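You operate a simulated robot arm through the tools that you are given. There is no shell and no other tool. Be economical: measure what you need, move in short steps, check, and stop when the job is done.

The job below is to be done with a simulated two-armed robot. You get a single attempt, and the scene is never put back.

Task
Carry the beige bin with both arms and set it on the top of the yellow bench.

It is judged by the outcome, as a careful person would: the job done as asked, and still so three seconds after it is handed in. It fails if anything else is knocked over, pushed out of place, dropped, spilled or broken.

Robot
Two 7-joint arms with two-finger grippers on one trunk, on a base that drives. Base frame: it is fixed to the floor where the robot stands at the start and does not move with it; the origin is under the middle of the robot, x ahead of it, y to its left, z up. Readings come in mm, degrees, newtons and seconds.
The left shoulder is at the start at [78, 151, 988], the right one opposite. With the tool pointing down near the work surface each hand reaches from about 100 to 780 mm from the robot's upright axis, wherever it stands, measured 20 degrees to its own side. Places, roughly: top of the yellow bench [600, 1900, 900]. Payload 2.54 kg a hand.
The tool frame of a hand sits at the grasp point between the pads (the TCP): z along the fingers, y along the line on which they close. The tips reach 30 mm beyond it. Largest opening 116 mm; the body of the gripper starts 95 mm behind the TCP.
Orientation is that of the tool frame in the base frame, as [roll, pitch, yaw] about the fixed x, y, z axes, in that order (R = Rz(yaw) Ry(pitch) Rx(roll)). With the fingers straight down and closing along the base's y, the tool's x points along the base's -x, its y along +y and its z along -z.

Tools
- The arms move only by the tool servo_tool. It takes "left_deltas", "right_deltas" or both (then of equal length, played together; a hand with none holds still); each is a list that holds one entry, the list of rows, each a list of 7 numbers: the shift along the base's x, y, z in mm, then the turn, a rotation vector about the base's x, y, z in degrees, then the opening in per cent of the stroke, from 0 (shut) to 100 (fully open). In form: [[[dx, dy, dz, rx, ry, rz, jaw], ...]]. A call has 1 to 20 rows; each row shifts and turns the commanded pose from where the row before left it. Rows are played at 5 a second. More than 50 mm and 8.6 degrees between two rows, or a gripper value outside its range, and nothing of the call is played. A pose out of reach is approached as far as the arm can. The call stops where the force on the tool passes 40 N (or 10 N more than at its start, if that is more) or the arm is blocked; 0.2 s more then pass. Each finger travels about 72 mm/s and halts on what it meets, pressing with about 31 N; the grip force reading is that of the motor and also rises with nothing between the fingers. The clock runs only during rows and for 0.2 s after the last one: add rows that do not move to give the fingers time. The reply holds the time, the measured pose of the TCP, the force on the tool along the base axes, the opening and the grip force, in the units named above and with some noise, with the torque about the TCP (base axes, N m) and any sound that the robot's microphone picked up.
- Cameras (640 x 400 px; columns grow to the right, rows downward): "scene" is now at [155.2, 30.1, 1159.4]; the picture's right is [0.30, -0.95, 0.00], its down [-0.04, -0.01, -1.00] and it looks along [0.95, 0.30, -0.04] (base axes); focal length 214 px, centre (320, 200). "left" rides on the left gripper at [69, 15, -122] in its tool frame; the picture's right is [-0.21, 0.98, 0.00], its down [-0.83, -0.18, -0.53] and it looks along [-0.52, -0.11, 0.85] (tool axes); focal length 251 px, centre (320, 200). "right" rides on the right gripper at [69, -15, -122] in its tool frame; the picture's right is [0.21, 0.98, 0.00], its down [-0.83, 0.18, -0.53] and it looks along [-0.52, 0.11, 0.85] (tool axes); focal length 251 px, centre (320, 200). There is no depth. A picture from a camera that has moved, and an enlarged one, comes with that camera's place and axes in the base frame and with its lens.
- camera(camera): a new picture of that camera. It takes no simulated time.
- slide_trunk(by): slides the trunk up (or, below 0, down) by that many mm; the arms and the scene camera ride with it, the base frame stays. It gives what a move gives, with no picture.
- roll_base(legs): drives the robot by 1 to 6 legs, each [ahead, left, turn to the left] in mm, mm and degrees, along the robot's own axes; the way and the turn of a leg run together, so that a leg with both is an arc; at most 1500 mm and 180 degrees a leg. The arms and the cameras ride along, it lands a little off, and it stops where it bumps. It gives what a move gives.
- turn_head(pan, tilt): turns the head with the scene camera to pan (to the left, within 80 degrees either way) and tilt (down, from -29 to 69), counted from straight ahead of the robot. It gives what a move gives.
- enlarge(camera, box): a new picture of the part [left, top, right, bottom] of that camera's present view, enlarged. It takes no simulated time.
- sign_off(): hands the job in; it is judged then, once.

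Go step by step. Nothing tells you exact positions but the pictures and the camera data: compare them with the known pose of the tool, close in by small moves and look again before you grip or let go. The budget is 120 turns and 108 pictures, counting those below and the enlarged ones. Unless the task says otherwise, let go and move clear before handing in, and close with one line.

The tools are called as name(argument=value, ...) on one line, values as JSON. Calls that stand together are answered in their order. servo_tool: Moves the arms, as the interface text tells. Its arguments: {"type":"object","properties":{"left_deltas":{"type":"array"},"right_deltas":{"type":"array"}},"required":[]} The other tools are called the same way: slide_trunk (by) slides the trunk up or down; roll_base (legs) drives the base; turn_head (pan, tilt) turns the head that bears the scene camera; camera (camera) takes a picture; enlarge (camera, box) takes an enlarged picture of a part of a camera's view; sign_off () hands the job in.

At the start:

```text
t: 0.0
left_tool_pos: [490.7, 343.7, 1149.8]
left_tool_rot: [180.0, 0.1, -180.0]
left_contact_force: [0.6, 1.3, 0.1]
left_moment: [-0.01, 0.0, 0.02]
left_grip_width: 115.9
left_gripper_force: 0.0
right_tool_pos: [328.5, -56.4, 1149.8]
right_tool_rot: [180.0, 0.0, -180.0]
right_contact_force: [-0.3, 0.3, -0.6]
right_moment: [0.04, -0.01, -0.02]
right_grip_width: 116.1
right_gripper_force: 0.1
trunk travel left (down, up): [-225.0, 64.0]
robot x, y, heading: [0.1, 0.9, 0.1]
head pan, tilt: [17.6, 2.3]
```

scene: 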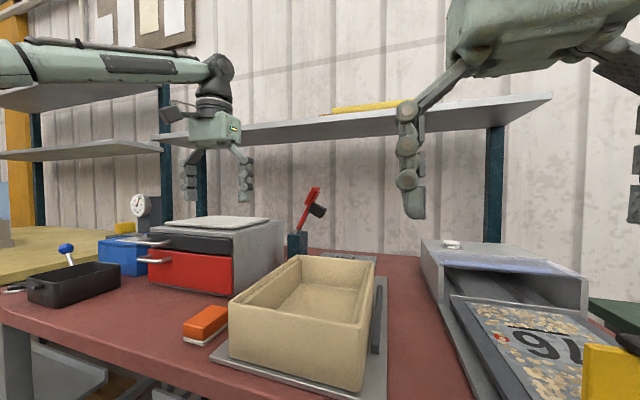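
right: 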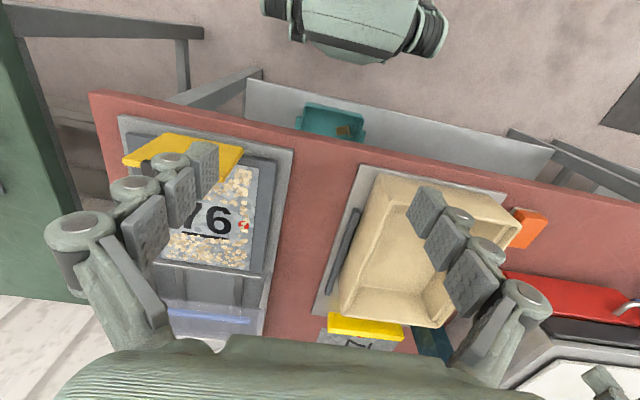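
left: 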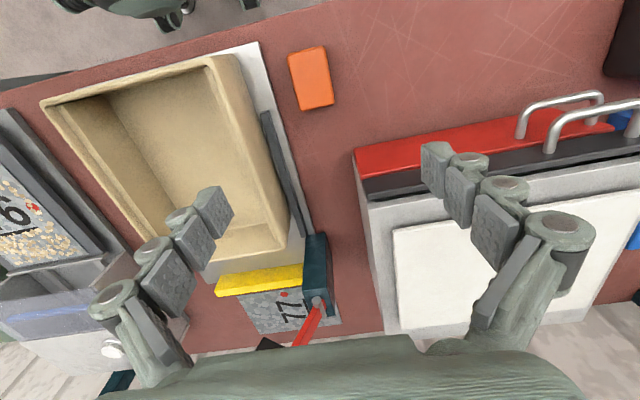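

The beige bin sits on a grey plate on the red bench ahead of me, with a shelf above and behind it. I'll look at it from above, then at the yellow bench to the left.

turn_head(pan=5, tilt=40)

camera(camera="scene")

turn_head(pan=70, tilt=10)

camera(camera="scene")

```text
t: 1.0
left_tool_pos: [492.1, 344.4, 1149.5]
left_tool_rot: [-180.0, 0.0, -179.9]
left_contact_force: [0.4, -0.1, -0.2]
left_moment: [0.01, 0.05, 0.0]
left_grip_width: 116.0
left_gripper_force: 0.1
right_tool_pos: [329.0, -56.6, 1150.8]
right_tool_rot: [-180.0, 0.1, 180.0]
right_contact_force: [0.9, 0.6, 0.0]
right_moment: [0.0, -0.01, -0.02]
right_grip_width: 116.1
right_gripper_force: 0.1
trunk travel left (down, up): [-225.0, 64.0]
robot x, y, heading: [-2.3, -1.3, -0.3]
head pan, tilt: [5.0, 40.0]
```

```text
104 pictures are left
camera scene: at [153.2, 10.1, 1099.4], right [0.09, -1.0, 0.0], down [-0.64, -0.06, -0.77], along [0.76, 0.07, -0.64], focal length 214 px, centre (320, 200)
```

scene: 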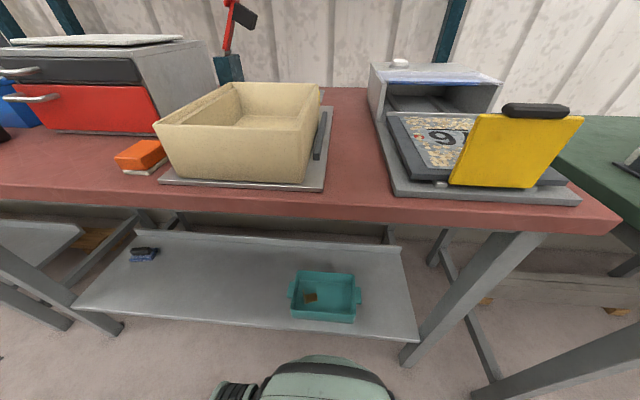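

```text
t: 2.4
left_tool_pos: [492.0, 344.9, 1150.3]
left_tool_rot: [-179.9, 0.0, 179.9]
left_contact_force: [-0.8, -0.2, 0.0]
left_moment: [0.03, -0.02, -0.02]
left_grip_width: 116.1
left_gripper_force: 0.1
right_tool_pos: [328.6, -55.1, 1150.1]
right_tool_rot: [-180.0, 0.0, -180.0]
right_contact_force: [0.0, 0.4, 1.2]
right_moment: [-0.01, 0.0, 0.03]
right_grip_width: 115.9
right_gripper_force: 0.1
trunk travel left (down, up): [-225.0, 64.0]
robot x, y, heading: [0.9, -1.7, -0.4]
head pan, tilt: [70.0, 10.0]
```

```text
103 pictures are left
camera scene: at [100.4, 90.0, 1147.0], right [0.94, -0.34, 0.0], down [-0.06, -0.16, -0.98], along [0.34, 0.93, -0.17], focal length 214 px, centre (320, 200)
```

scene: 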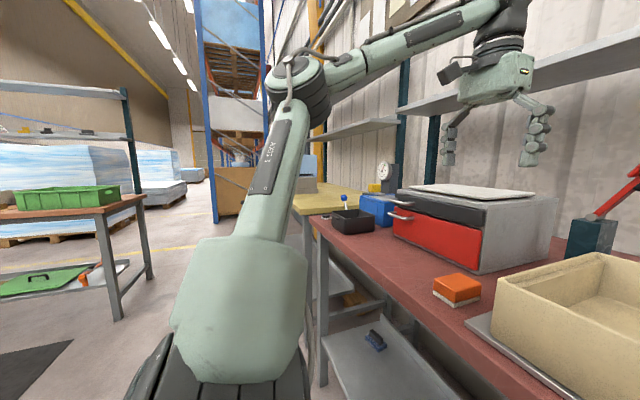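

The bin rim looks to be at about z 990, x 412–670, y 55–265, empty, with 2 long side walls along x. I'll bring both open hands above the middle of those side walls and look.

servo_tool(left_deltas=[[[10, -16, -12, 0, 0, 0, 100], [10, -16, -12, 0, 0, 0, 100], [10, -16, -12, 0, 0, 0, 100], [10, -16, -12, 0, 0, 0, 100], [8, -15, -12, 0, 0, 0, 100], [0, 0, 0, 0, 0, 0, 100]]], right_deltas=[[[40, 22, -12, 0, 0, 0, 100], [40, 22, -12, 0, 0, 0, 100], [40, 22, -12, 0, 0, 0, 100], [40, 22, -12, 0, 0, 0, 100], [40, 22, -12, 0, 0, 0, 100], [11, 0, 0, 0, 0, 0, 100]]])

turn_head(pan=15, tilt=25)

camera(camera="scene")

camera(camera="left")

camera(camera="right")

```text
t: 3.8
left_tool_pos: [538.8, 265.8, 1091.5]
left_tool_rot: [180.0, 0.0, -180.0]
left_contact_force: [-0.3, 0.7, 0.0]
left_moment: [0.0, 0.06, -0.01]
left_grip_width: 116.1
left_gripper_force: 0.2
right_tool_pos: [541.3, 52.6, 1090.3]
right_tool_rot: [-180.0, 0.0, -179.9]
right_contact_force: [0.4, 1.1, 0.5]
right_moment: [-0.01, 0.01, 0.01]
right_grip_width: 116.1
right_gripper_force: 0.1
trunk travel left (down, up): [-225.0, 64.0]
robot x, y, heading: [-3.0, 0.6, -0.2]
head pan, tilt: [70.0, 10.0]
```

```text
t: 5.0
left_tool_pos: [539.5, 265.4, 1091.1]
left_tool_rot: [-179.9, 0.1, 180.0]
left_contact_force: [0.1, -0.5, -0.2]
left_moment: [0.0, 0.0, 0.0]
left_grip_width: 115.9
left_gripper_force: 0.0
right_tool_pos: [539.5, 54.0, 1089.7]
right_tool_rot: [-180.0, 0.0, 179.9]
right_contact_force: [0.1, -0.3, -0.1]
right_moment: [0.03, 0.0, -0.01]
right_grip_width: 116.1
right_gripper_force: 0.0
trunk travel left (down, up): [-225.0, 64.0]
robot x, y, heading: [1.4, 1.2, -0.1]
head pan, tilt: [15.0, 25.0]
```

```text
102 pictures are left
camera scene: at [157.5, 26.6, 1122.6], right [0.26, -0.97, 0.0], down [-0.41, -0.11, -0.91], along [0.88, 0.24, -0.42], focal length 214 px, centre (320, 200)
```

scene: 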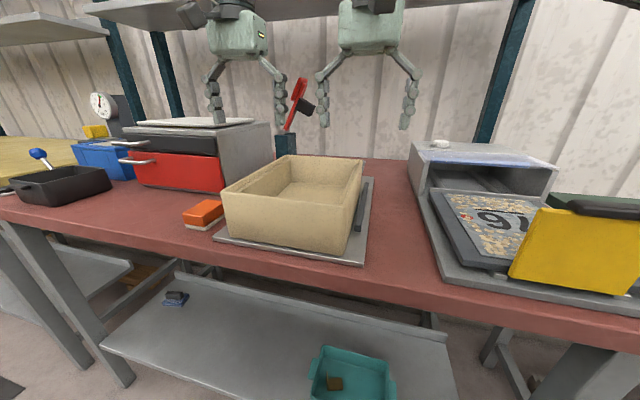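

```text
101 pictures are left
camera left: at [470.8, 280.9, 1211.4], right [0.21, 0.98, 0.0], down [0.83, -0.18, 0.53], along [0.52, -0.11, -0.85], focal length 251 px, centre (320, 200)
```

left: 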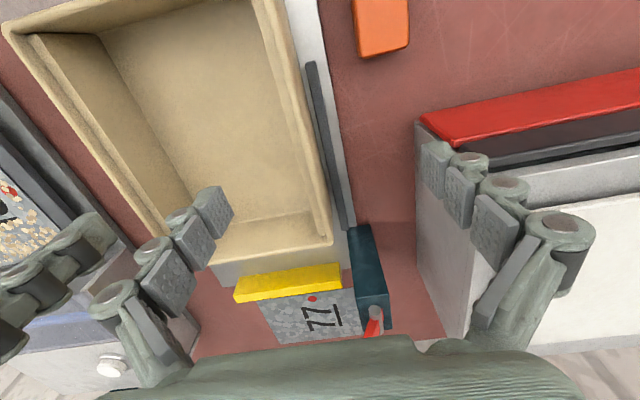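

```text
100 pictures are left
camera right: at [471.0, 38.9, 1212.3], right [-0.21, 0.98, 0.0], down [0.83, 0.18, 0.53], along [0.52, 0.11, -0.85], focal length 251 px, centre (320, 200)
```

right: 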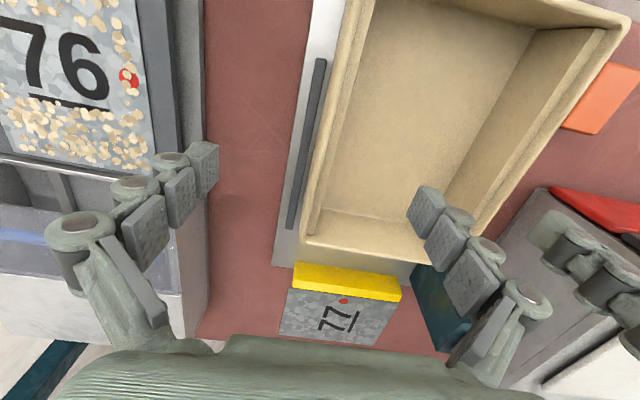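

Hands are over the sides. I'll zoom to measure the walls' exact place and thickness.

enlarge(camera="left", box=[200, 0, 400, 260])

enlarge(camera="right", box=[250, 0, 450, 260])

enlarge(camera="scene", box=[180, 60, 440, 280])

```text
1.54 times, centred on (300, 130) of left
camera zoom: at [470.8, 280.9, 1211.4], right [0.21, 0.98, 0.0], down [0.83, -0.18, 0.53], along [0.52, -0.11, -0.85], focal length 387 px, centre (351, 308)
```

zoom: 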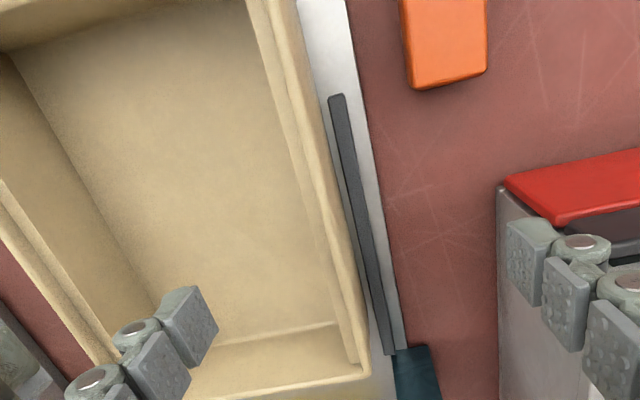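

```text
1.54 times, centred on (350, 130) of right
camera zoom: at [471.0, 38.9, 1212.3], right [-0.21, 0.98, 0.0], down [0.83, 0.18, 0.53], along [0.52, 0.11, -0.85], focal length 387 px, centre (274, 308)
```

zoom: 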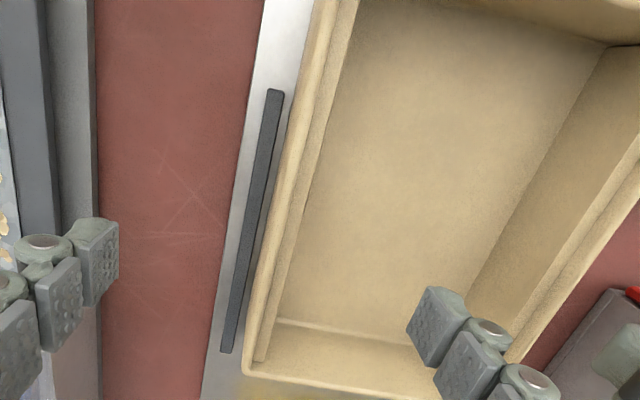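

```text
1.82 times, centred on (310, 170) of scene
camera zoom: at [157.5, 26.6, 1122.6], right [0.26, -0.97, 0.0], down [-0.41, -0.11, -0.91], along [0.88, 0.24, -0.42], focal length 390 px, centre (338, 254)
```

zoom: 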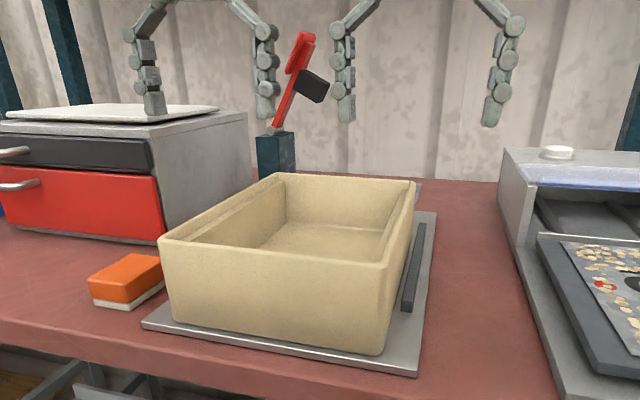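

The bin measures about x 412–650, y 59–255, rim z ≈ 998 and base ≈ 914, with walls roughly 10 mm thick. I'll centre the hands on the wall mid-lines, narrow the jaws a little and stop just above the rim.

servo_tool(left_deltas=[[[-8, -15, 0, 0, 0, 0, 70], [0, 0, -28, 0, 0, 0, 70], [0, 0, -28, 0, 0, 0, 70], [0, 0, 0, 0, 0, 0, 70]]], right_deltas=[[[-9, 10, 0, 0, 0, 0, 70], [0, 0, -28, 0, 0, 0, 70], [0, 0, -28, 0, 0, 0, 70], [0, 0, 0, 0, 0, 0, 70]]])

camera(camera="scene")

camera(camera="left")

camera(camera="right")

```text
t: 6.0
left_tool_pos: [531.1, 249.5, 1034.6]
left_tool_rot: [-179.9, -0.1, 179.9]
left_contact_force: [0.8, -0.7, -0.1]
left_moment: [0.01, -0.04, 0.0]
left_grip_width: 81.2
left_gripper_force: 0.1
right_tool_pos: [530.8, 61.9, 1034.9]
right_tool_rot: [-180.0, 0.1, 180.0]
right_contact_force: [0.0, 0.2, -0.8]
right_moment: [-0.02, 0.0, 0.0]
right_grip_width: 81.3
right_gripper_force: 0.1
trunk travel left (down, up): [-225.0, 64.0]
robot x, y, heading: [1.7, 1.5, 0.2]
head pan, tilt: [15.0, 25.0]
```

```text
96 pictures are left
camera scene: at [157.4, 26.5, 1122.7], right [0.26, -0.97, 0.0], down [-0.41, -0.11, -0.91], along [0.88, 0.23, -0.42], focal length 214 px, centre (320, 200)
```

scene: 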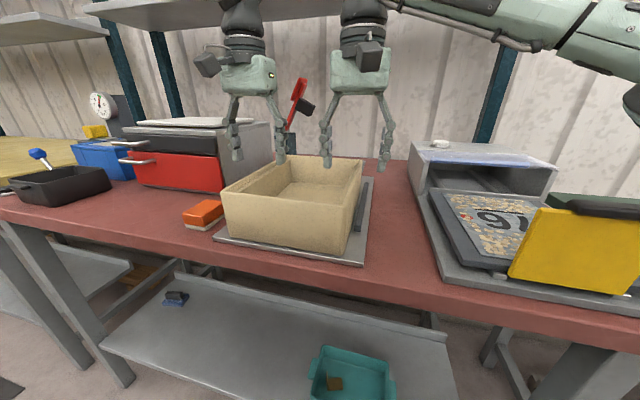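

```text
95 pictures are left
camera left: at [463.4, 264.6, 1154.6], right [0.21, 0.98, 0.0], down [0.83, -0.18, 0.53], along [0.52, -0.11, -0.85], focal length 251 px, centre (320, 200)
```

left: 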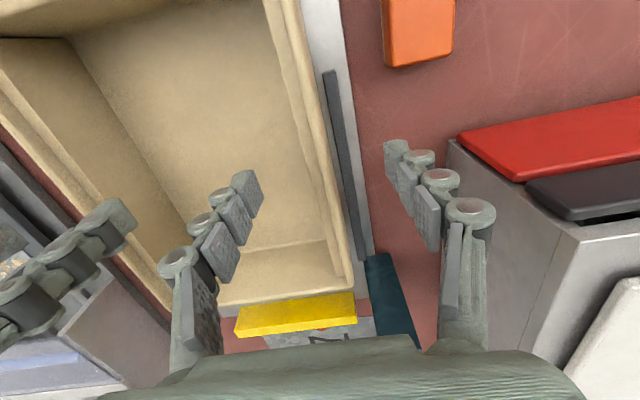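

```text
94 pictures are left
camera right: at [462.4, 47.6, 1157.1], right [-0.21, 0.98, 0.0], down [0.83, 0.18, 0.53], along [0.52, 0.11, -0.85], focal length 251 px, centre (320, 200)
```

right: 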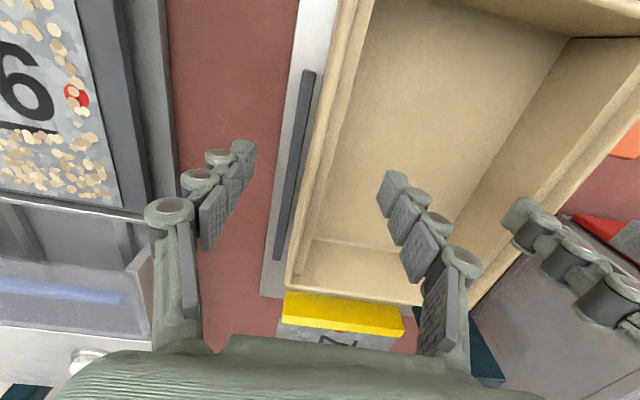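

Both hands straddle their walls nicely. I'll lower 62 mm so the tips sit well inside, then check before closing.

servo_tool(left_deltas=[[[0, 0, -20, 0, 0, 0, 70], [0, 0, -20, 0, 0, 0, 70], [0, 0, -22, 0, 0, 0, 70], [0, 0, 0, 0, 0, 0, 70]]], right_deltas=[[[0, 0, -20, 0, 0, 0, 70], [0, 0, -20, 0, 0, 0, 70], [0, 0, -22, 0, 0, 0, 70], [0, 0, 0, 0, 0, 0, 70]]])

camera(camera="left")

camera(camera="right")

enlarge(camera="scene", box=[180, 60, 440, 280])

```text
t: 7.0
left_tool_pos: [530.4, 249.4, 971.5]
left_tool_rot: [-180.0, 0.0, 179.9]
left_contact_force: [0.5, 1.2, -0.9]
left_moment: [0.02, 0.01, 0.01]
left_grip_width: 81.0
left_gripper_force: 0.0
right_tool_pos: [531.6, 64.3, 973.6]
right_tool_rot: [180.0, 0.0, 180.0]
right_contact_force: [-0.3, 0.2, -0.2]
right_moment: [0.02, -0.04, 0.0]
right_grip_width: 81.3
right_gripper_force: 0.0
trunk travel left (down, up): [-225.0, 64.0]
robot x, y, heading: [-1.0, -3.0, 0.2]
head pan, tilt: [15.0, 25.0]
```

```text
93 pictures are left
camera left: at [462.6, 265.3, 1092.3], right [0.21, 0.98, 0.0], down [0.83, -0.18, 0.53], along [0.52, -0.11, -0.85], focal length 251 px, centre (320, 200)
```

left: 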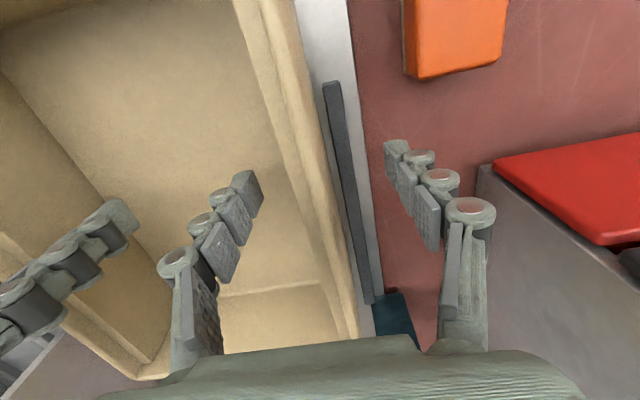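

```text
92 pictures are left
camera right: at [462.1, 50.1, 1095.5], right [-0.21, 0.98, 0.0], down [0.83, 0.18, 0.53], along [0.52, 0.11, -0.85], focal length 251 px, centre (320, 200)
```

right: 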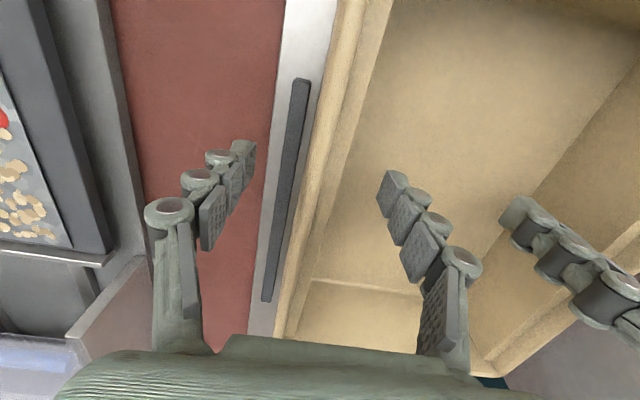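

```text
1.82 times, centred on (310, 170) of scene
camera zoom: at [157.4, 26.5, 1122.7], right [0.26, -0.97, 0.0], down [-0.41, -0.11, -0.91], along [0.88, 0.23, -0.42], focal length 390 px, centre (338, 254)
```

zoom: 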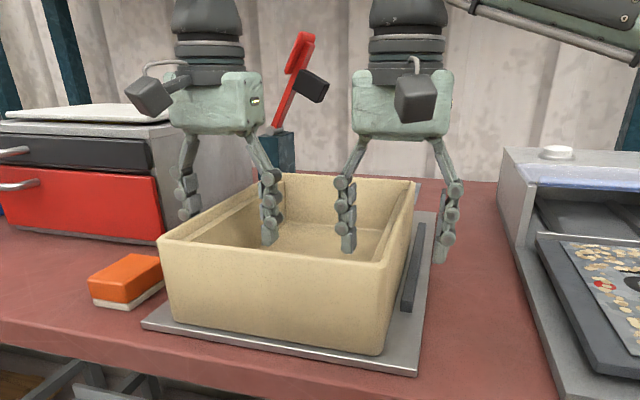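

Fingers straddle both walls with the inner ones inside the bin. I'll nudge to centre and close both hands.

servo_tool(left_deltas=[[[0, 2, 0, 0, 0, 0, 50], [0, 0, 0, 0, 0, 0, 30], [0, 0, 0, 0, 0, 0, 15], [0, 0, 0, 0, 0, 0, 0], [0, 0, 0, 0, 0, 0, 0], [0, 0, 0, 0, 0, 0, 0]]], right_deltas=[[[0, -4, 0, 0, 0, 0, 50], [0, 0, 0, 0, 0, 0, 30], [0, 0, 0, 0, 0, 0, 15], [0, 0, 0, 0, 0, 0, 0], [0, 0, 0, 0, 0, 0, 0], [0, 0, 0, 0, 0, 0, 0]]])

camera(camera="left")

camera(camera="right")

```text
t: 8.5
left_tool_pos: [531.6, 248.7, 972.3]
left_tool_rot: [-179.4, -0.2, 179.9]
left_contact_force: [-0.3, -1.8, -0.7]
left_moment: [0.03, -0.27, 0.12]
left_grip_width: 16.5
left_gripper_force: 30.8
right_tool_pos: [531.6, 64.1, 973.9]
right_tool_rot: [179.3, 0.0, -179.6]
right_contact_force: [0.1, 1.6, 0.2]
right_moment: [-0.01, 0.25, -0.11]
right_grip_width: 16.5
right_gripper_force: 30.3
trunk travel left (down, up): [-225.0, 64.0]
robot x, y, heading: [-0.3, -0.6, 0.1]
head pan, tilt: [15.0, 25.0]
stopped in row 6 (left hand): the force on the tool passed its limit at 40 N (the readings are from after the stop); the commanded pose is now the measured one
```

```text
90 pictures are left
camera left: at [462.1, 264.8, 1092.6], right [0.22, 0.98, -0.01], down [0.83, -0.18, 0.53], along [0.52, -0.13, -0.84], focal length 251 px, centre (320, 200)
```

left: 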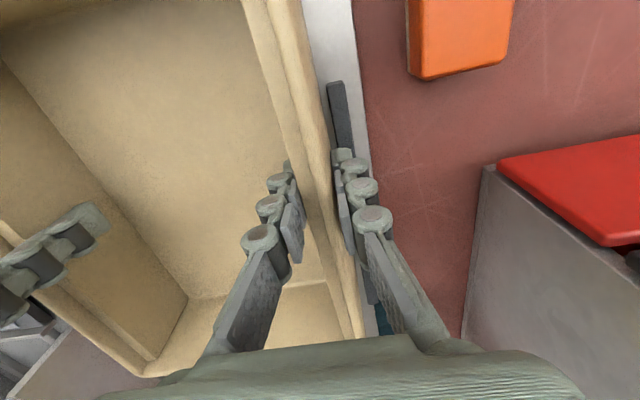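

```text
89 pictures are left
camera right: at [461.7, 48.2, 1094.8], right [-0.22, 0.98, 0.01], down [0.82, 0.18, 0.54], along [0.52, 0.13, -0.84], focal length 251 px, centre (320, 200)
```

right: 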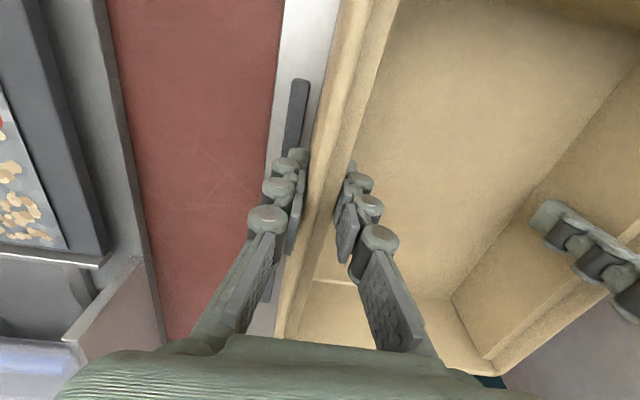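

Both grippers hold the walls (16.5 mm, about 31 N each) and forces are balanced. I'll lift together by 24 mm and check for symmetric load.

servo_tool(left_deltas=[[[0, 0, 6, 0, 0, 0, 0], [0, 0, 6, 0, 0, 0, 0], [0, 0, 6, 0, 0, 0, 0], [0, 0, 6, 0, 0, 0, 0], [0, 0, 0, 0, 0, 0, 0]]], right_deltas=[[[0, 0, 6, 0, 0, 0, 0], [0, 0, 6, 0, 0, 0, 0], [0, 0, 6, 0, 0, 0, 0], [0, 0, 6, 0, 0, 0, 0], [0, 0, 0, 0, 0, 0, 0]]])

camera(camera="scene")

```text
t: 9.7
left_tool_pos: [529.8, 248.7, 997.7]
left_tool_rot: [-179.3, 0.0, 179.8]
left_contact_force: [0.3, -6.3, 0.6]
left_moment: [-0.21, -0.11, 0.21]
left_grip_width: 16.6
left_gripper_force: 31.0
right_tool_pos: [528.7, 64.6, 997.6]
right_tool_rot: [179.2, 0.1, -179.9]
right_contact_force: [-1.1, 5.8, 0.5]
right_moment: [0.05, -0.21, -0.28]
right_grip_width: 16.5
right_gripper_force: 31.3
trunk travel left (down, up): [-225.0, 64.0]
robot x, y, heading: [-0.0, 0.5, -0.1]
head pan, tilt: [15.0, 25.0]
```

```text
88 pictures are left
camera scene: at [157.4, 26.5, 1122.6], right [0.26, -0.97, 0.0], down [-0.41, -0.11, -0.91], along [0.88, 0.23, -0.42], focal length 214 px, centre (320, 200)
```

scene: 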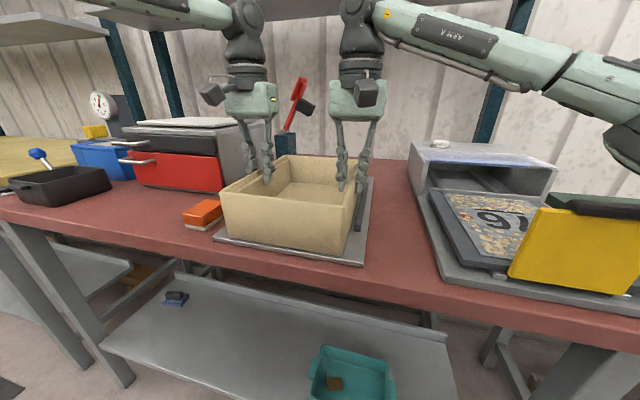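

The bin hardly seems to have moved in the picture; I'll check whether the fingers slipped up the walls.

enlarge(camera="scene", box=[180, 60, 440, 280])

camera(camera="right")

camera(camera="left")

```text
1.82 times, centred on (310, 170) of scene
camera zoom: at [157.4, 26.5, 1122.6], right [0.26, -0.97, 0.0], down [-0.41, -0.11, -0.91], along [0.88, 0.23, -0.42], focal length 390 px, centre (338, 254)
```

zoom: 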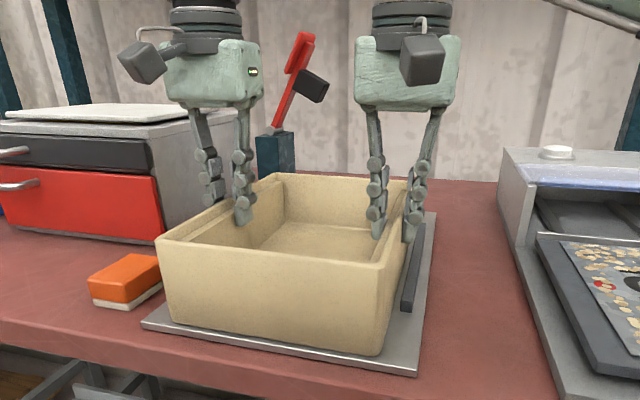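

```text
86 pictures are left
camera right: at [460.7, 47.8, 1119.6], right [-0.22, 0.98, 0.01], down [0.82, 0.18, 0.54], along [0.52, 0.13, -0.84], focal length 251 px, centre (320, 200)
```

right: 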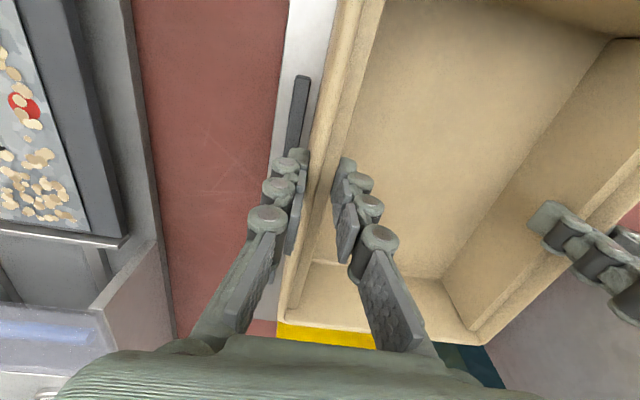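

```text
85 pictures are left
camera left: at [462.4, 264.6, 1117.7], right [0.22, 0.98, -0.01], down [0.82, -0.18, 0.54], along [0.52, -0.13, -0.84], focal length 251 px, centre (320, 200)
```

left: 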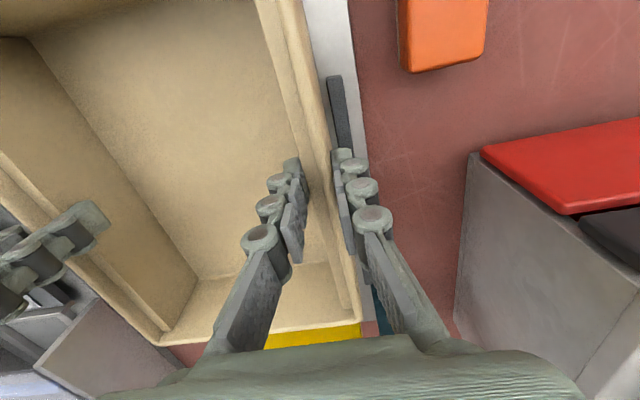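

The fingers slid up the walls while the bin stayed put, yet the residual force is small. I'll do a tiny lift to see what vertical load the bin gives.

servo_tool(left_deltas=[[[0, 0, 4, 0, 0, 0, 0]]], right_deltas=[[[0, 0, 4, 0, 0, 0, 0]]])

servo_tool(left_deltas=[[[0, 0, -4, 0, 0, 0, 0]]], right_deltas=[[[0, 0, -4, 0, 0, 0, 0]]])

```text
t: 10.1
left_tool_pos: [531.1, 247.6, 1000.1]
left_tool_rot: [-179.4, 0.0, 179.7]
left_contact_force: [0.5, -6.7, 0.1]
left_moment: [-0.27, 0.06, 0.23]
left_grip_width: 16.4
left_gripper_force: 30.9
right_tool_pos: [530.2, 64.5, 1000.0]
right_tool_rot: [179.3, 0.1, -179.6]
right_contact_force: [-1.3, 7.2, -4.3]
right_moment: [-0.03, -0.02, -0.16]
right_grip_width: 16.6
right_gripper_force: 30.9
trunk travel left (down, up): [-225.0, 64.0]
robot x, y, heading: [0.4, 3.4, -0.1]
head pan, tilt: [15.0, 25.0]
```

```text
t: 10.5
left_tool_pos: [530.3, 247.7, 998.2]
left_tool_rot: [-179.4, 0.2, 179.8]
left_contact_force: [2.3, -6.9, 4.9]
left_moment: [-0.09, 0.84, 0.16]
left_grip_width: 16.4
left_gripper_force: 31.8
right_tool_pos: [529.8, 64.9, 997.7]
right_tool_rot: [179.2, 0.1, -179.8]
right_contact_force: [0.1, 8.1, -2.5]
right_moment: [0.12, -0.16, -0.15]
right_grip_width: 16.6
right_gripper_force: 30.5
trunk travel left (down, up): [-225.0, 64.0]
robot x, y, heading: [-2.7, -1.3, -0.1]
head pan, tilt: [15.0, 25.0]
```

The walls seem slippery, but each long wall shows an inner strip under the rim that might be a grip ledge. I'll open, raise the hands clear, and study the inside closely.

servo_tool(left_deltas=[[[0, 0, 0, 0, 0, 0, 35], [0, 0, 0, 0, 0, 0, 70], [0, 0, 0, 0, 0, 0, 70], [0, 0, 40, 0, 0, 0, 70], [0, 0, 40, 0, 0, 0, 70], [0, 0, 40, 0, 0, 0, 70], [0, 0, 0, 0, 0, 0, 70]]], right_deltas=[[[0, 0, 0, 0, 0, 0, 35], [0, 0, 0, 0, 0, 0, 70], [0, 0, 0, 0, 0, 0, 70], [0, 0, 40, 0, 0, 0, 70], [0, 0, 40, 0, 0, 0, 70], [0, 0, 40, 0, 0, 0, 70], [0, 0, 0, 0, 0, 0, 70]]])

enlarge(camera="scene", box=[210, 145, 310, 210])

enlarge(camera="scene", box=[290, 145, 390, 275])

enlarge(camera="right", box=[440, 0, 640, 260])

```text
t: 12.1
left_tool_pos: [530.9, 248.0, 1115.3]
left_tool_rot: [-179.4, 0.0, 179.8]
left_contact_force: [0.1, 0.3, -0.2]
left_moment: [0.01, 0.02, 0.0]
left_grip_width: 81.2
left_gripper_force: 0.0
right_tool_pos: [529.2, 63.9, 1117.1]
right_tool_rot: [179.3, 0.1, -179.8]
right_contact_force: [0.5, 0.9, -0.8]
right_moment: [-0.02, 0.02, 0.01]
right_grip_width: 81.2
right_gripper_force: 0.0
trunk travel left (down, up): [-225.0, 64.0]
robot x, y, heading: [-1.6, 2.8, 0.2]
head pan, tilt: [15.0, 25.0]
```

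```text
6.15 times, centred on (260, 178) of scene
camera zoom: at [157.7, 26.5, 1122.5], right [0.26, -0.97, 0.0], down [-0.41, -0.11, -0.91], along [0.88, 0.23, -0.42], focal length 1320 px, centre (689, 338)
```

zoom: 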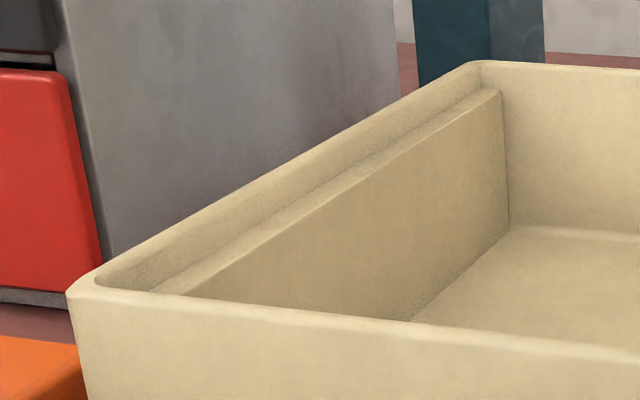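

```text
3.08 times, centred on (340, 210) of scene
camera zoom: at [157.7, 26.5, 1122.5], right [0.26, -0.97, 0.0], down [-0.41, -0.11, -0.91], along [0.88, 0.23, -0.42], focal length 660 px, centre (258, 169)
```

zoom: 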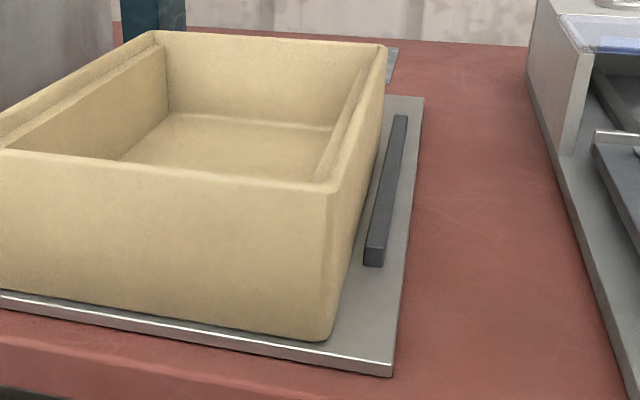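

```text
1.54 times, centred on (540, 130) of right
camera zoom: at [461.1, 47.4, 1239.6], right [-0.22, 0.98, 0.01], down [0.82, 0.18, 0.54], along [0.52, 0.13, -0.84], focal length 387 px, centre (-18, 308)
```

zoom: 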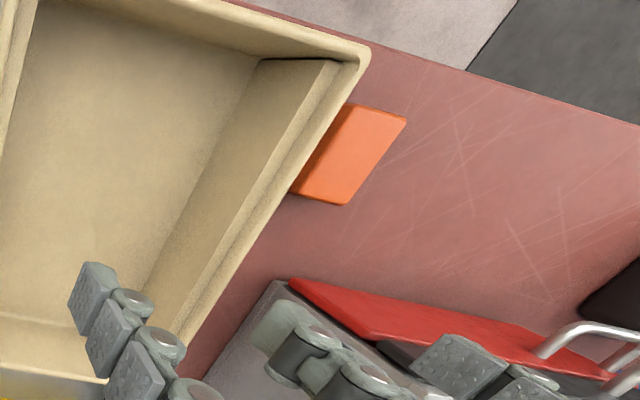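

The inner "strip" is just a step: the wall is thicker below it, with no undercut. I'll regrip lower and lift in very small rows, reading forces, to learn how heavy or slippery the bin is.

servo_tool(left_deltas=[[[0, 0, -40, 0.6, 0, 0, 70], [0, 0, -40, 0, 0, 0, 70], [0, 0, -40, 0, 0, 0, 70], [0, 0, -29, 0, 0, 0, 70], [0, 0, 0, 0, 0, 0, 70]]], right_deltas=[[[0, 0, -40, -0.7, 0, 0, 70], [0, 0, -40, 0, 0, 0, 70], [0, 0, -40, 0, 0, 0, 70], [0, 0, -31, 0, 0, 0, 70], [0, 0, 0, 0, 0, 0, 70]]])

servo_tool(left_deltas=[[[0, 0, 0, 0, 0, 0, 45], [0, 0, 0, 0, 0, 0, 30], [0, 0, 0, 0, 0, 0, 20], [0, 0, 0, 0, 0, 0, 10], [0, 0, 0, 0, 0, 0, 0], [0, 0, 0, 0, 0, 0, 0], [0, 0, 0, 0, 0, 0, 0]]], right_deltas=[[[0, 0, 0, 0, 0, 0, 45], [0, 0, 0, 0, 0, 0, 30], [0, 0, 0, 0, 0, 0, 20], [0, 0, 0, 0, 0, 0, 10], [0, 0, 0, 0, 0, 0, 0], [0, 0, 0, 0, 0, 0, 0], [0, 0, 0, 0, 0, 0, 0]]])

enlarge(camera="scene", box=[180, 60, 440, 280])

```text
t: 13.3
left_tool_pos: [529.9, 246.0, 966.6]
left_tool_rot: [179.9, 0.0, 179.8]
left_contact_force: [-0.3, -0.3, -0.3]
left_moment: [0.02, -0.01, 0.02]
left_grip_width: 81.1
left_gripper_force: 0.1
right_tool_pos: [530.1, 63.1, 965.8]
right_tool_rot: [179.8, 0.1, -179.7]
right_contact_force: [-0.4, 0.0, 0.5]
right_moment: [-0.03, 0.0, -0.01]
right_grip_width: 81.5
right_gripper_force: 0.0
trunk travel left (down, up): [-225.0, 64.0]
robot x, y, heading: [1.9, -0.7, 0.0]
head pan, tilt: [15.0, 25.0]
```

```text
t: 14.9
left_tool_pos: [530.8, 247.1, 965.2]
left_tool_rot: [179.9, 0.0, 179.7]
left_contact_force: [0.0, -0.3, 0.6]
left_moment: [0.0, 0.0, 0.17]
left_grip_width: 16.5
left_gripper_force: 30.7
right_tool_pos: [530.4, 63.8, 966.7]
right_tool_rot: [180.0, 0.1, -179.6]
right_contact_force: [-0.4, 1.1, 0.0]
right_moment: [0.02, -0.1, -0.13]
right_grip_width: 16.6
right_gripper_force: 31.1
trunk travel left (down, up): [-225.0, 64.0]
robot x, y, heading: [-3.2, -3.9, -0.2]
head pan, tilt: [15.0, 25.0]
```

```text
1.82 times, centred on (310, 170) of scene
camera zoom: at [157.5, 26.6, 1122.6], right [0.26, -0.97, 0.0], down [-0.41, -0.11, -0.91], along [0.88, 0.23, -0.42], focal length 390 px, centre (338, 254)
```

zoom: 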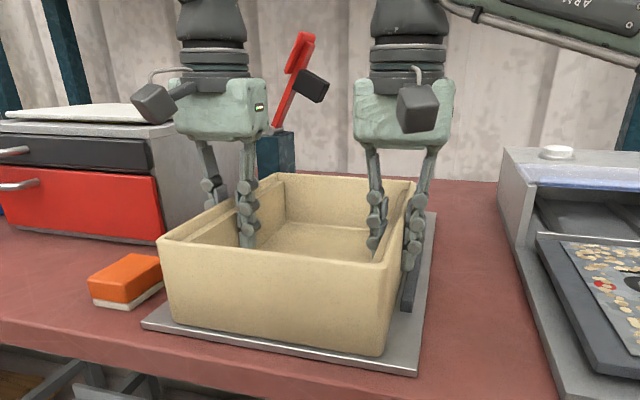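

Clean grip with near-zero net forces. Now a slow lift of 6 mm in 1 mm rows.

servo_tool(left_deltas=[[[0, 0, 1, 0, 0, 0, 0], [0, 0, 1, 0, 0, 0, 0], [0, 0, 1, 0, 0, 0, 0], [0, 0, 1, 0, 0, 0, 0]]], right_deltas=[[[0, 0, 1, 0, 0, 0, 0], [0, 0, 1, 0, 0, 0, 0], [0, 0, 1, 0, 0, 0, 0], [0, 0, 1, 0, 0, 0, 0]]])

servo_tool(left_deltas=[[[0, 0, 2, 0, 0, 0, 0], [0, 0, 2, 0, 0, 0, 0], [0, 0, 2, 0, 0, 0, 0]]], right_deltas=[[[0, 0, 2, 0, 0, 0, 0], [0, 0, 2, 0, 0, 0, 0], [0, 0, 2, 0, 0, 0, 0]]])

enlarge(camera="scene", box=[180, 60, 440, 280])

```text
t: 15.9
left_tool_pos: [530.2, 248.2, 970.2]
left_tool_rot: [179.9, 0.0, 179.9]
left_contact_force: [2.3, -3.8, -4.2]
left_moment: [0.02, 0.06, 0.34]
left_grip_width: 16.4
left_gripper_force: 31.2
right_tool_pos: [529.8, 63.6, 970.6]
right_tool_rot: [-179.9, 0.0, -179.8]
right_contact_force: [-2.6, 4.1, -0.2]
right_moment: [0.21, -0.03, 0.08]
right_grip_width: 16.7
right_gripper_force: 31.1
trunk travel left (down, up): [-225.0, 64.0]
robot x, y, heading: [3.1, -4.2, 0.0]
head pan, tilt: [15.0, 25.0]
```

```text
t: 16.7
left_tool_pos: [530.6, 247.8, 978.0]
left_tool_rot: [-179.9, 0.0, 179.8]
left_contact_force: [2.4, -6.0, -2.4]
left_moment: [-0.09, -0.04, 0.41]
left_grip_width: 16.3
left_gripper_force: 31.1
right_tool_pos: [530.2, 65.3, 976.9]
right_tool_rot: [179.9, 0.0, -179.7]
right_contact_force: [-2.6, 5.6, -1.3]
right_moment: [0.18, 0.05, 0.03]
right_grip_width: 16.5
right_gripper_force: 31.2
trunk travel left (down, up): [-225.0, 64.0]
robot x, y, heading: [0.8, 0.3, 0.0]
head pan, tilt: [15.0, 25.0]
```

```text
1.82 times, centred on (310, 170) of scene
camera zoom: at [157.8, 26.6, 1122.6], right [0.26, -0.97, 0.0], down [-0.41, -0.11, -0.91], along [0.88, 0.23, -0.42], focal length 390 px, centre (338, 254)
```

zoom: 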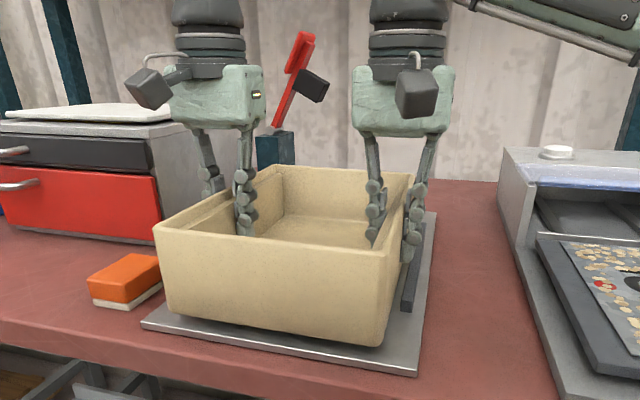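

It works this time: the bin's front edge is up about 10 mm with only a few newtons per hand. I'll keep lifting slowly and watch for slip.

servo_tool(left_deltas=[[[0, 0, 2, 0, 0, 0, 0], [0, 0, 2, 0, 0, 0, 0], [0, 0, 2, 0, 0, 0, 0], [0, 0, 2, 0, 0, 0, 0], [0, 0, 2, 0, 0, 0, 0], [0, 0, 2, 0, 0, 0, 0], [0, 0, 2, 0, 0, 0, 0], [0, 0, 2, 0, 0, 0, 0], [0, 0, 2, 0, 0, 0, 0], [0, 0, 2, 0, 0, 0, 0]]], right_deltas=[[[0, 0, 2, 0, 0, 0, 0], [0, 0, 2, 0, 0, 0, 0], [0, 0, 2, 0, 0, 0, 0], [0, 0, 2, 0, 0, 0, 0], [0, 0, 2, 0, 0, 0, 0], [0, 0, 2, 0, 0, 0, 0], [0, 0, 2, 0, 0, 0, 0], [0, 0, 2, 0, 0, 0, 0], [0, 0, 2, 0, 0, 0, 0], [0, 0, 2, 0, 0, 0, 0]]])

enlarge(camera="scene", box=[180, 60, 440, 280])

camera(camera="left")

camera(camera="right")

```text
t: 18.9
left_tool_pos: [530.4, 248.1, 997.0]
left_tool_rot: [-179.9, 0.0, 179.8]
left_contact_force: [3.1, -16.8, -2.4]
left_moment: [-0.3, -0.45, 0.46]
left_grip_width: 16.6
left_gripper_force: 31.1
right_tool_pos: [531.1, 64.4, 996.3]
right_tool_rot: [179.9, 0.0, -179.7]
right_contact_force: [-3.1, 16.3, -2.0]
right_moment: [0.5, 0.47, 0.09]
right_grip_width: 16.2
right_gripper_force: 30.2
trunk travel left (down, up): [-225.0, 64.0]
robot x, y, heading: [1.3, 1.3, 0.2]
head pan, tilt: [15.0, 25.0]
```

```text
1.82 times, centred on (310, 170) of scene
camera zoom: at [157.8, 26.6, 1122.6], right [0.26, -0.97, 0.0], down [-0.41, -0.11, -0.91], along [0.88, 0.23, -0.42], focal length 390 px, centre (338, 254)
```

zoom: 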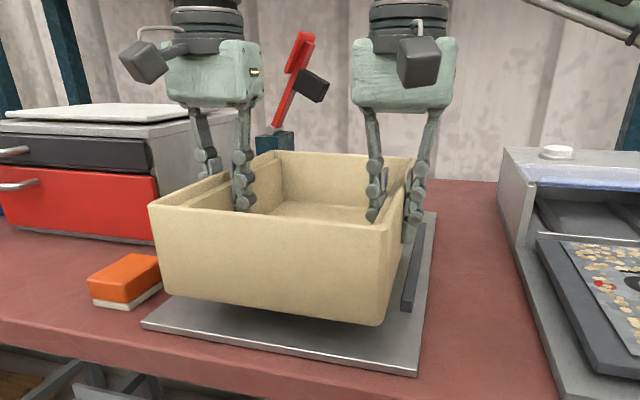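

```text
78 pictures are left
camera left: at [462.4, 263.6, 1117.6], right [0.22, 0.98, 0.0], down [0.83, -0.18, 0.53], along [0.52, -0.12, -0.85], focal length 251 px, centre (320, 200)
```

left: 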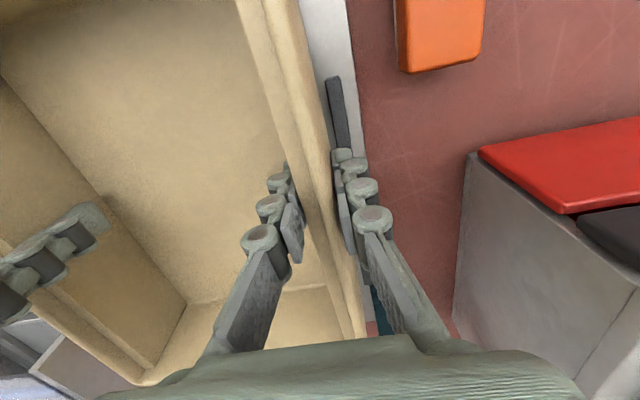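

```text
77 pictures are left
camera right: at [461.7, 50.0, 1118.2], right [-0.22, 0.98, 0.0], down [0.82, 0.19, 0.54], along [0.52, 0.12, -0.84], focal length 251 px, centre (320, 200)
```

right: 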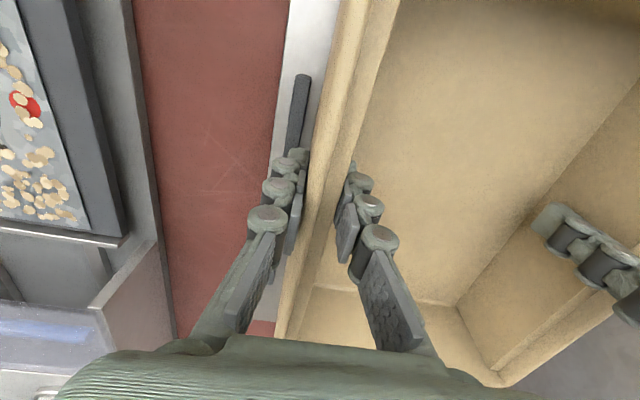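

The bin is up ~31 mm and level, though the hands pull slightly against each other (~17 N). I'll ease that by 1 mm per hand and lift 45 mm more.

servo_tool(left_deltas=[[[0, -0.5, 0, 0, 0, 0, 0], [0, -0.5, 0, 0, 0, 0, 0], [0, 0, 3, 0, 0, 0, 0], [0, 0, 3, 0, 0, 0, 0], [0, 0, 3, 0, 0, 0, 0], [0, 0, 3, 0, 0, 0, 0], [0, 0, 3, 0, 0, 0, 0], [0, 0, 3, 0, 0, 0, 0], [0, 0, 3, 0, 0, 0, 0], [0, 0, 3, 0, 0, 0, 0], [0, 0, 3, 0, 0, 0, 0], [0, 0, 3, 0, 0, 0, 0], [0, 0, 3, 0, 0, 0, 0], [0, 0, 3, 0, 0, 0, 0], [0, 0, 3, 0, 0, 0, 0], [0, 0, 3, 0, 0, 0, 0], [0, 0, 3, 0, 0, 0, 0]]], right_deltas=[[[0, 0.5, 0, 0, 0, 0, 0], [0, 0.5, 0, 0, 0, 0, 0], [0, 0, 3, 0, 0, 0, 0], [0, 0, 3, 0, 0, 0, 0], [0, 0, 3, 0, 0, 0, 0], [0, 0, 3, 0, 0, 0, 0], [0, 0, 3, 0, 0, 0, 0], [0, 0, 3, 0, 0, 0, 0], [0, 0, 3, 0, 0, 0, 0], [0, 0, 3, 0, 0, 0, 0], [0, 0, 3, 0, 0, 0, 0], [0, 0, 3, 0, 0, 0, 0], [0, 0, 3, 0, 0, 0, 0], [0, 0, 3, 0, 0, 0, 0], [0, 0, 3, 0, 0, 0, 0], [0, 0, 3, 0, 0, 0, 0], [0, 0, 3, 0, 0, 0, 0]]])

camera(camera="scene")

```text
t: 22.5
left_tool_pos: [529.9, 247.6, 1043.2]
left_tool_rot: [179.9, 0.1, 179.9]
left_contact_force: [4.3, 7.1, -2.7]
left_moment: [0.25, -0.09, 0.46]
left_grip_width: 16.6
left_gripper_force: 30.7
right_tool_pos: [531.4, 66.1, 1040.8]
right_tool_rot: [180.0, 0.0, -179.7]
right_contact_force: [-3.0, -7.3, -1.4]
right_moment: [-0.14, 0.07, 0.16]
right_grip_width: 16.5
right_gripper_force: 31.0
trunk travel left (down, up): [-225.0, 64.0]
robot x, y, heading: [0.0, -2.4, 0.2]
head pan, tilt: [15.0, 25.0]
```

```text
76 pictures are left
camera scene: at [157.7, 26.6, 1122.6], right [0.26, -0.97, 0.0], down [-0.41, -0.11, -0.91], along [0.88, 0.23, -0.42], focal length 214 px, centre (320, 200)
```

scene: 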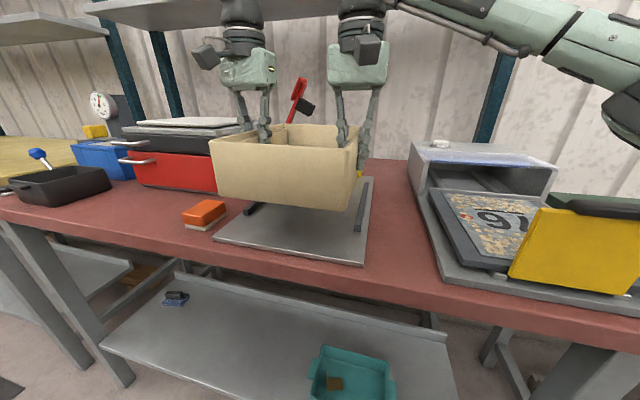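

The bin hangs level, well clear. I'll back off from the bench in a short leg and check the grip.

roll_base(legs=[[-100, 0, 0]])

camera(camera="scene")

```text
t: 23.7
left_tool_pos: [430.5, 248.7, 1042.6]
left_tool_rot: [179.8, 0.0, 179.9]
left_contact_force: [3.3, 11.6, -1.6]
left_moment: [0.37, -0.16, 0.44]
left_grip_width: 16.4
left_gripper_force: 30.8
right_tool_pos: [431.2, 66.1, 1041.7]
right_tool_rot: [180.0, 0.2, -179.6]
right_contact_force: [-4.3, -11.7, -1.2]
right_moment: [-0.28, 0.13, 0.2]
right_grip_width: 16.6
right_gripper_force: 30.4
trunk travel left (down, up): [-225.0, 64.0]
robot x, y, heading: [-94.2, -2.5, 0.2]
head pan, tilt: [15.0, 25.0]
```

```text
75 pictures are left
camera scene: at [58.6, 26.8, 1122.7], right [0.26, -0.97, 0.0], down [-0.41, -0.11, -0.91], along [0.88, 0.24, -0.42], focal length 214 px, centre (320, 200)
```

scene: 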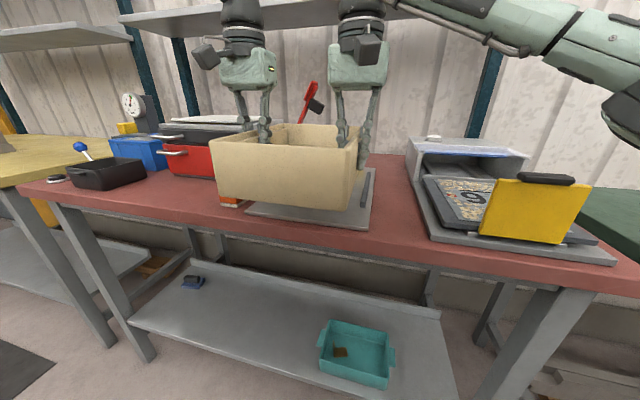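

Grip is steady. I'll back 300 mm more and look towards the yellow bench.

roll_base(legs=[[-300, 0, 0]])

turn_head(pan=60, tilt=15)

camera(camera="scene")

turn_head(pan=30, tilt=15)

camera(camera="scene")

```text
t: 25.7
left_tool_pos: [129.9, 248.6, 1043.0]
left_tool_rot: [179.9, 0.0, 180.0]
left_contact_force: [3.1, 2.5, -2.5]
left_moment: [0.1, -0.14, 0.44]
left_grip_width: 16.6
left_gripper_force: 30.6
right_tool_pos: [131.4, 64.1, 1041.6]
right_tool_rot: [-180.0, 0.1, -179.7]
right_contact_force: [-4.7, -1.6, -1.9]
right_moment: [-0.02, 0.13, 0.17]
right_grip_width: 16.6
right_gripper_force: 30.8
trunk travel left (down, up): [-225.0, 64.0]
robot x, y, heading: [-399.6, -0.6, 0.2]
head pan, tilt: [15.0, 25.0]
```

```text
t: 26.8
left_tool_pos: [129.4, 247.8, 1042.6]
left_tool_rot: [179.9, 0.1, 180.0]
left_contact_force: [3.2, 0.7, -2.3]
left_moment: [0.02, 0.09, 0.34]
left_grip_width: 16.5
left_gripper_force: 30.8
right_tool_pos: [131.0, 65.0, 1040.6]
right_tool_rot: [180.0, 0.0, -179.7]
right_contact_force: [-2.4, -0.8, -1.4]
right_moment: [-0.01, -0.05, 0.1]
right_grip_width: 16.4
right_gripper_force: 30.6
trunk travel left (down, up): [-225.0, 64.0]
robot x, y, heading: [-396.9, -3.4, 0.2]
head pan, tilt: [60.0, 15.0]
```

```text
74 pictures are left
camera scene: at [-284.1, 83.2, 1138.8], right [0.87, -0.5, 0.0], down [-0.13, -0.22, -0.97], along [0.48, 0.84, -0.26], focal length 214 px, centre (320, 200)
```

scene: 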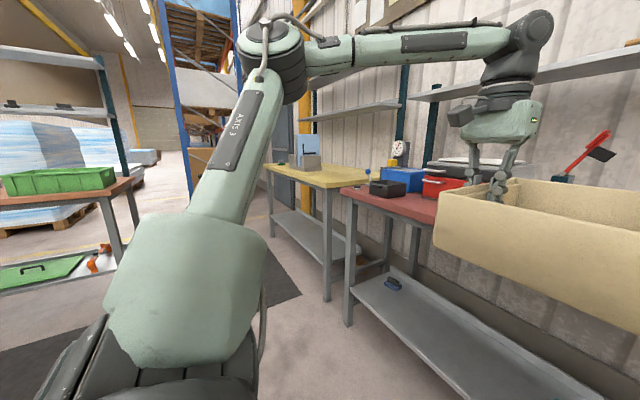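

```text
t: 27.8
left_tool_pos: [129.1, 249.0, 1043.0]
left_tool_rot: [179.9, 0.0, -179.9]
left_contact_force: [3.8, 0.1, -2.5]
left_moment: [0.05, -0.11, 0.4]
left_grip_width: 16.6
left_gripper_force: 31.1
right_tool_pos: [132.3, 65.5, 1041.7]
right_tool_rot: [180.0, 0.0, -179.7]
right_contact_force: [-3.4, -0.3, -1.7]
right_moment: [0.06, 0.12, 0.16]
right_grip_width: 16.4
right_gripper_force: 30.9
trunk travel left (down, up): [-225.0, 64.0]
robot x, y, heading: [-396.4, 2.3, 0.2]
head pan, tilt: [30.0, 15.0]
```

```text
73 pictures are left
camera scene: at [-250.0, 49.2, 1138.8], right [0.5, -0.87, 0.0], down [-0.22, -0.13, -0.97], along [0.84, 0.48, -0.26], focal length 214 px, centre (320, 200)
```

scene: 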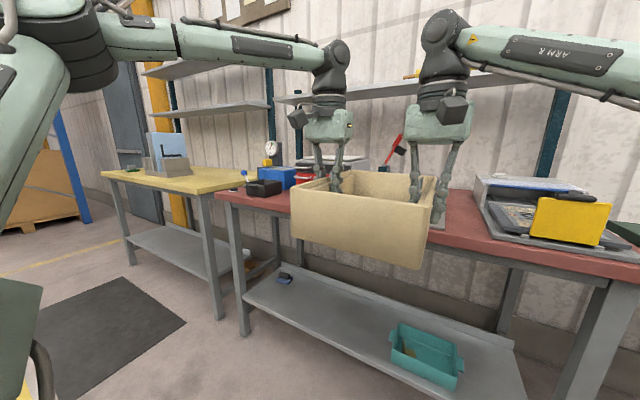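

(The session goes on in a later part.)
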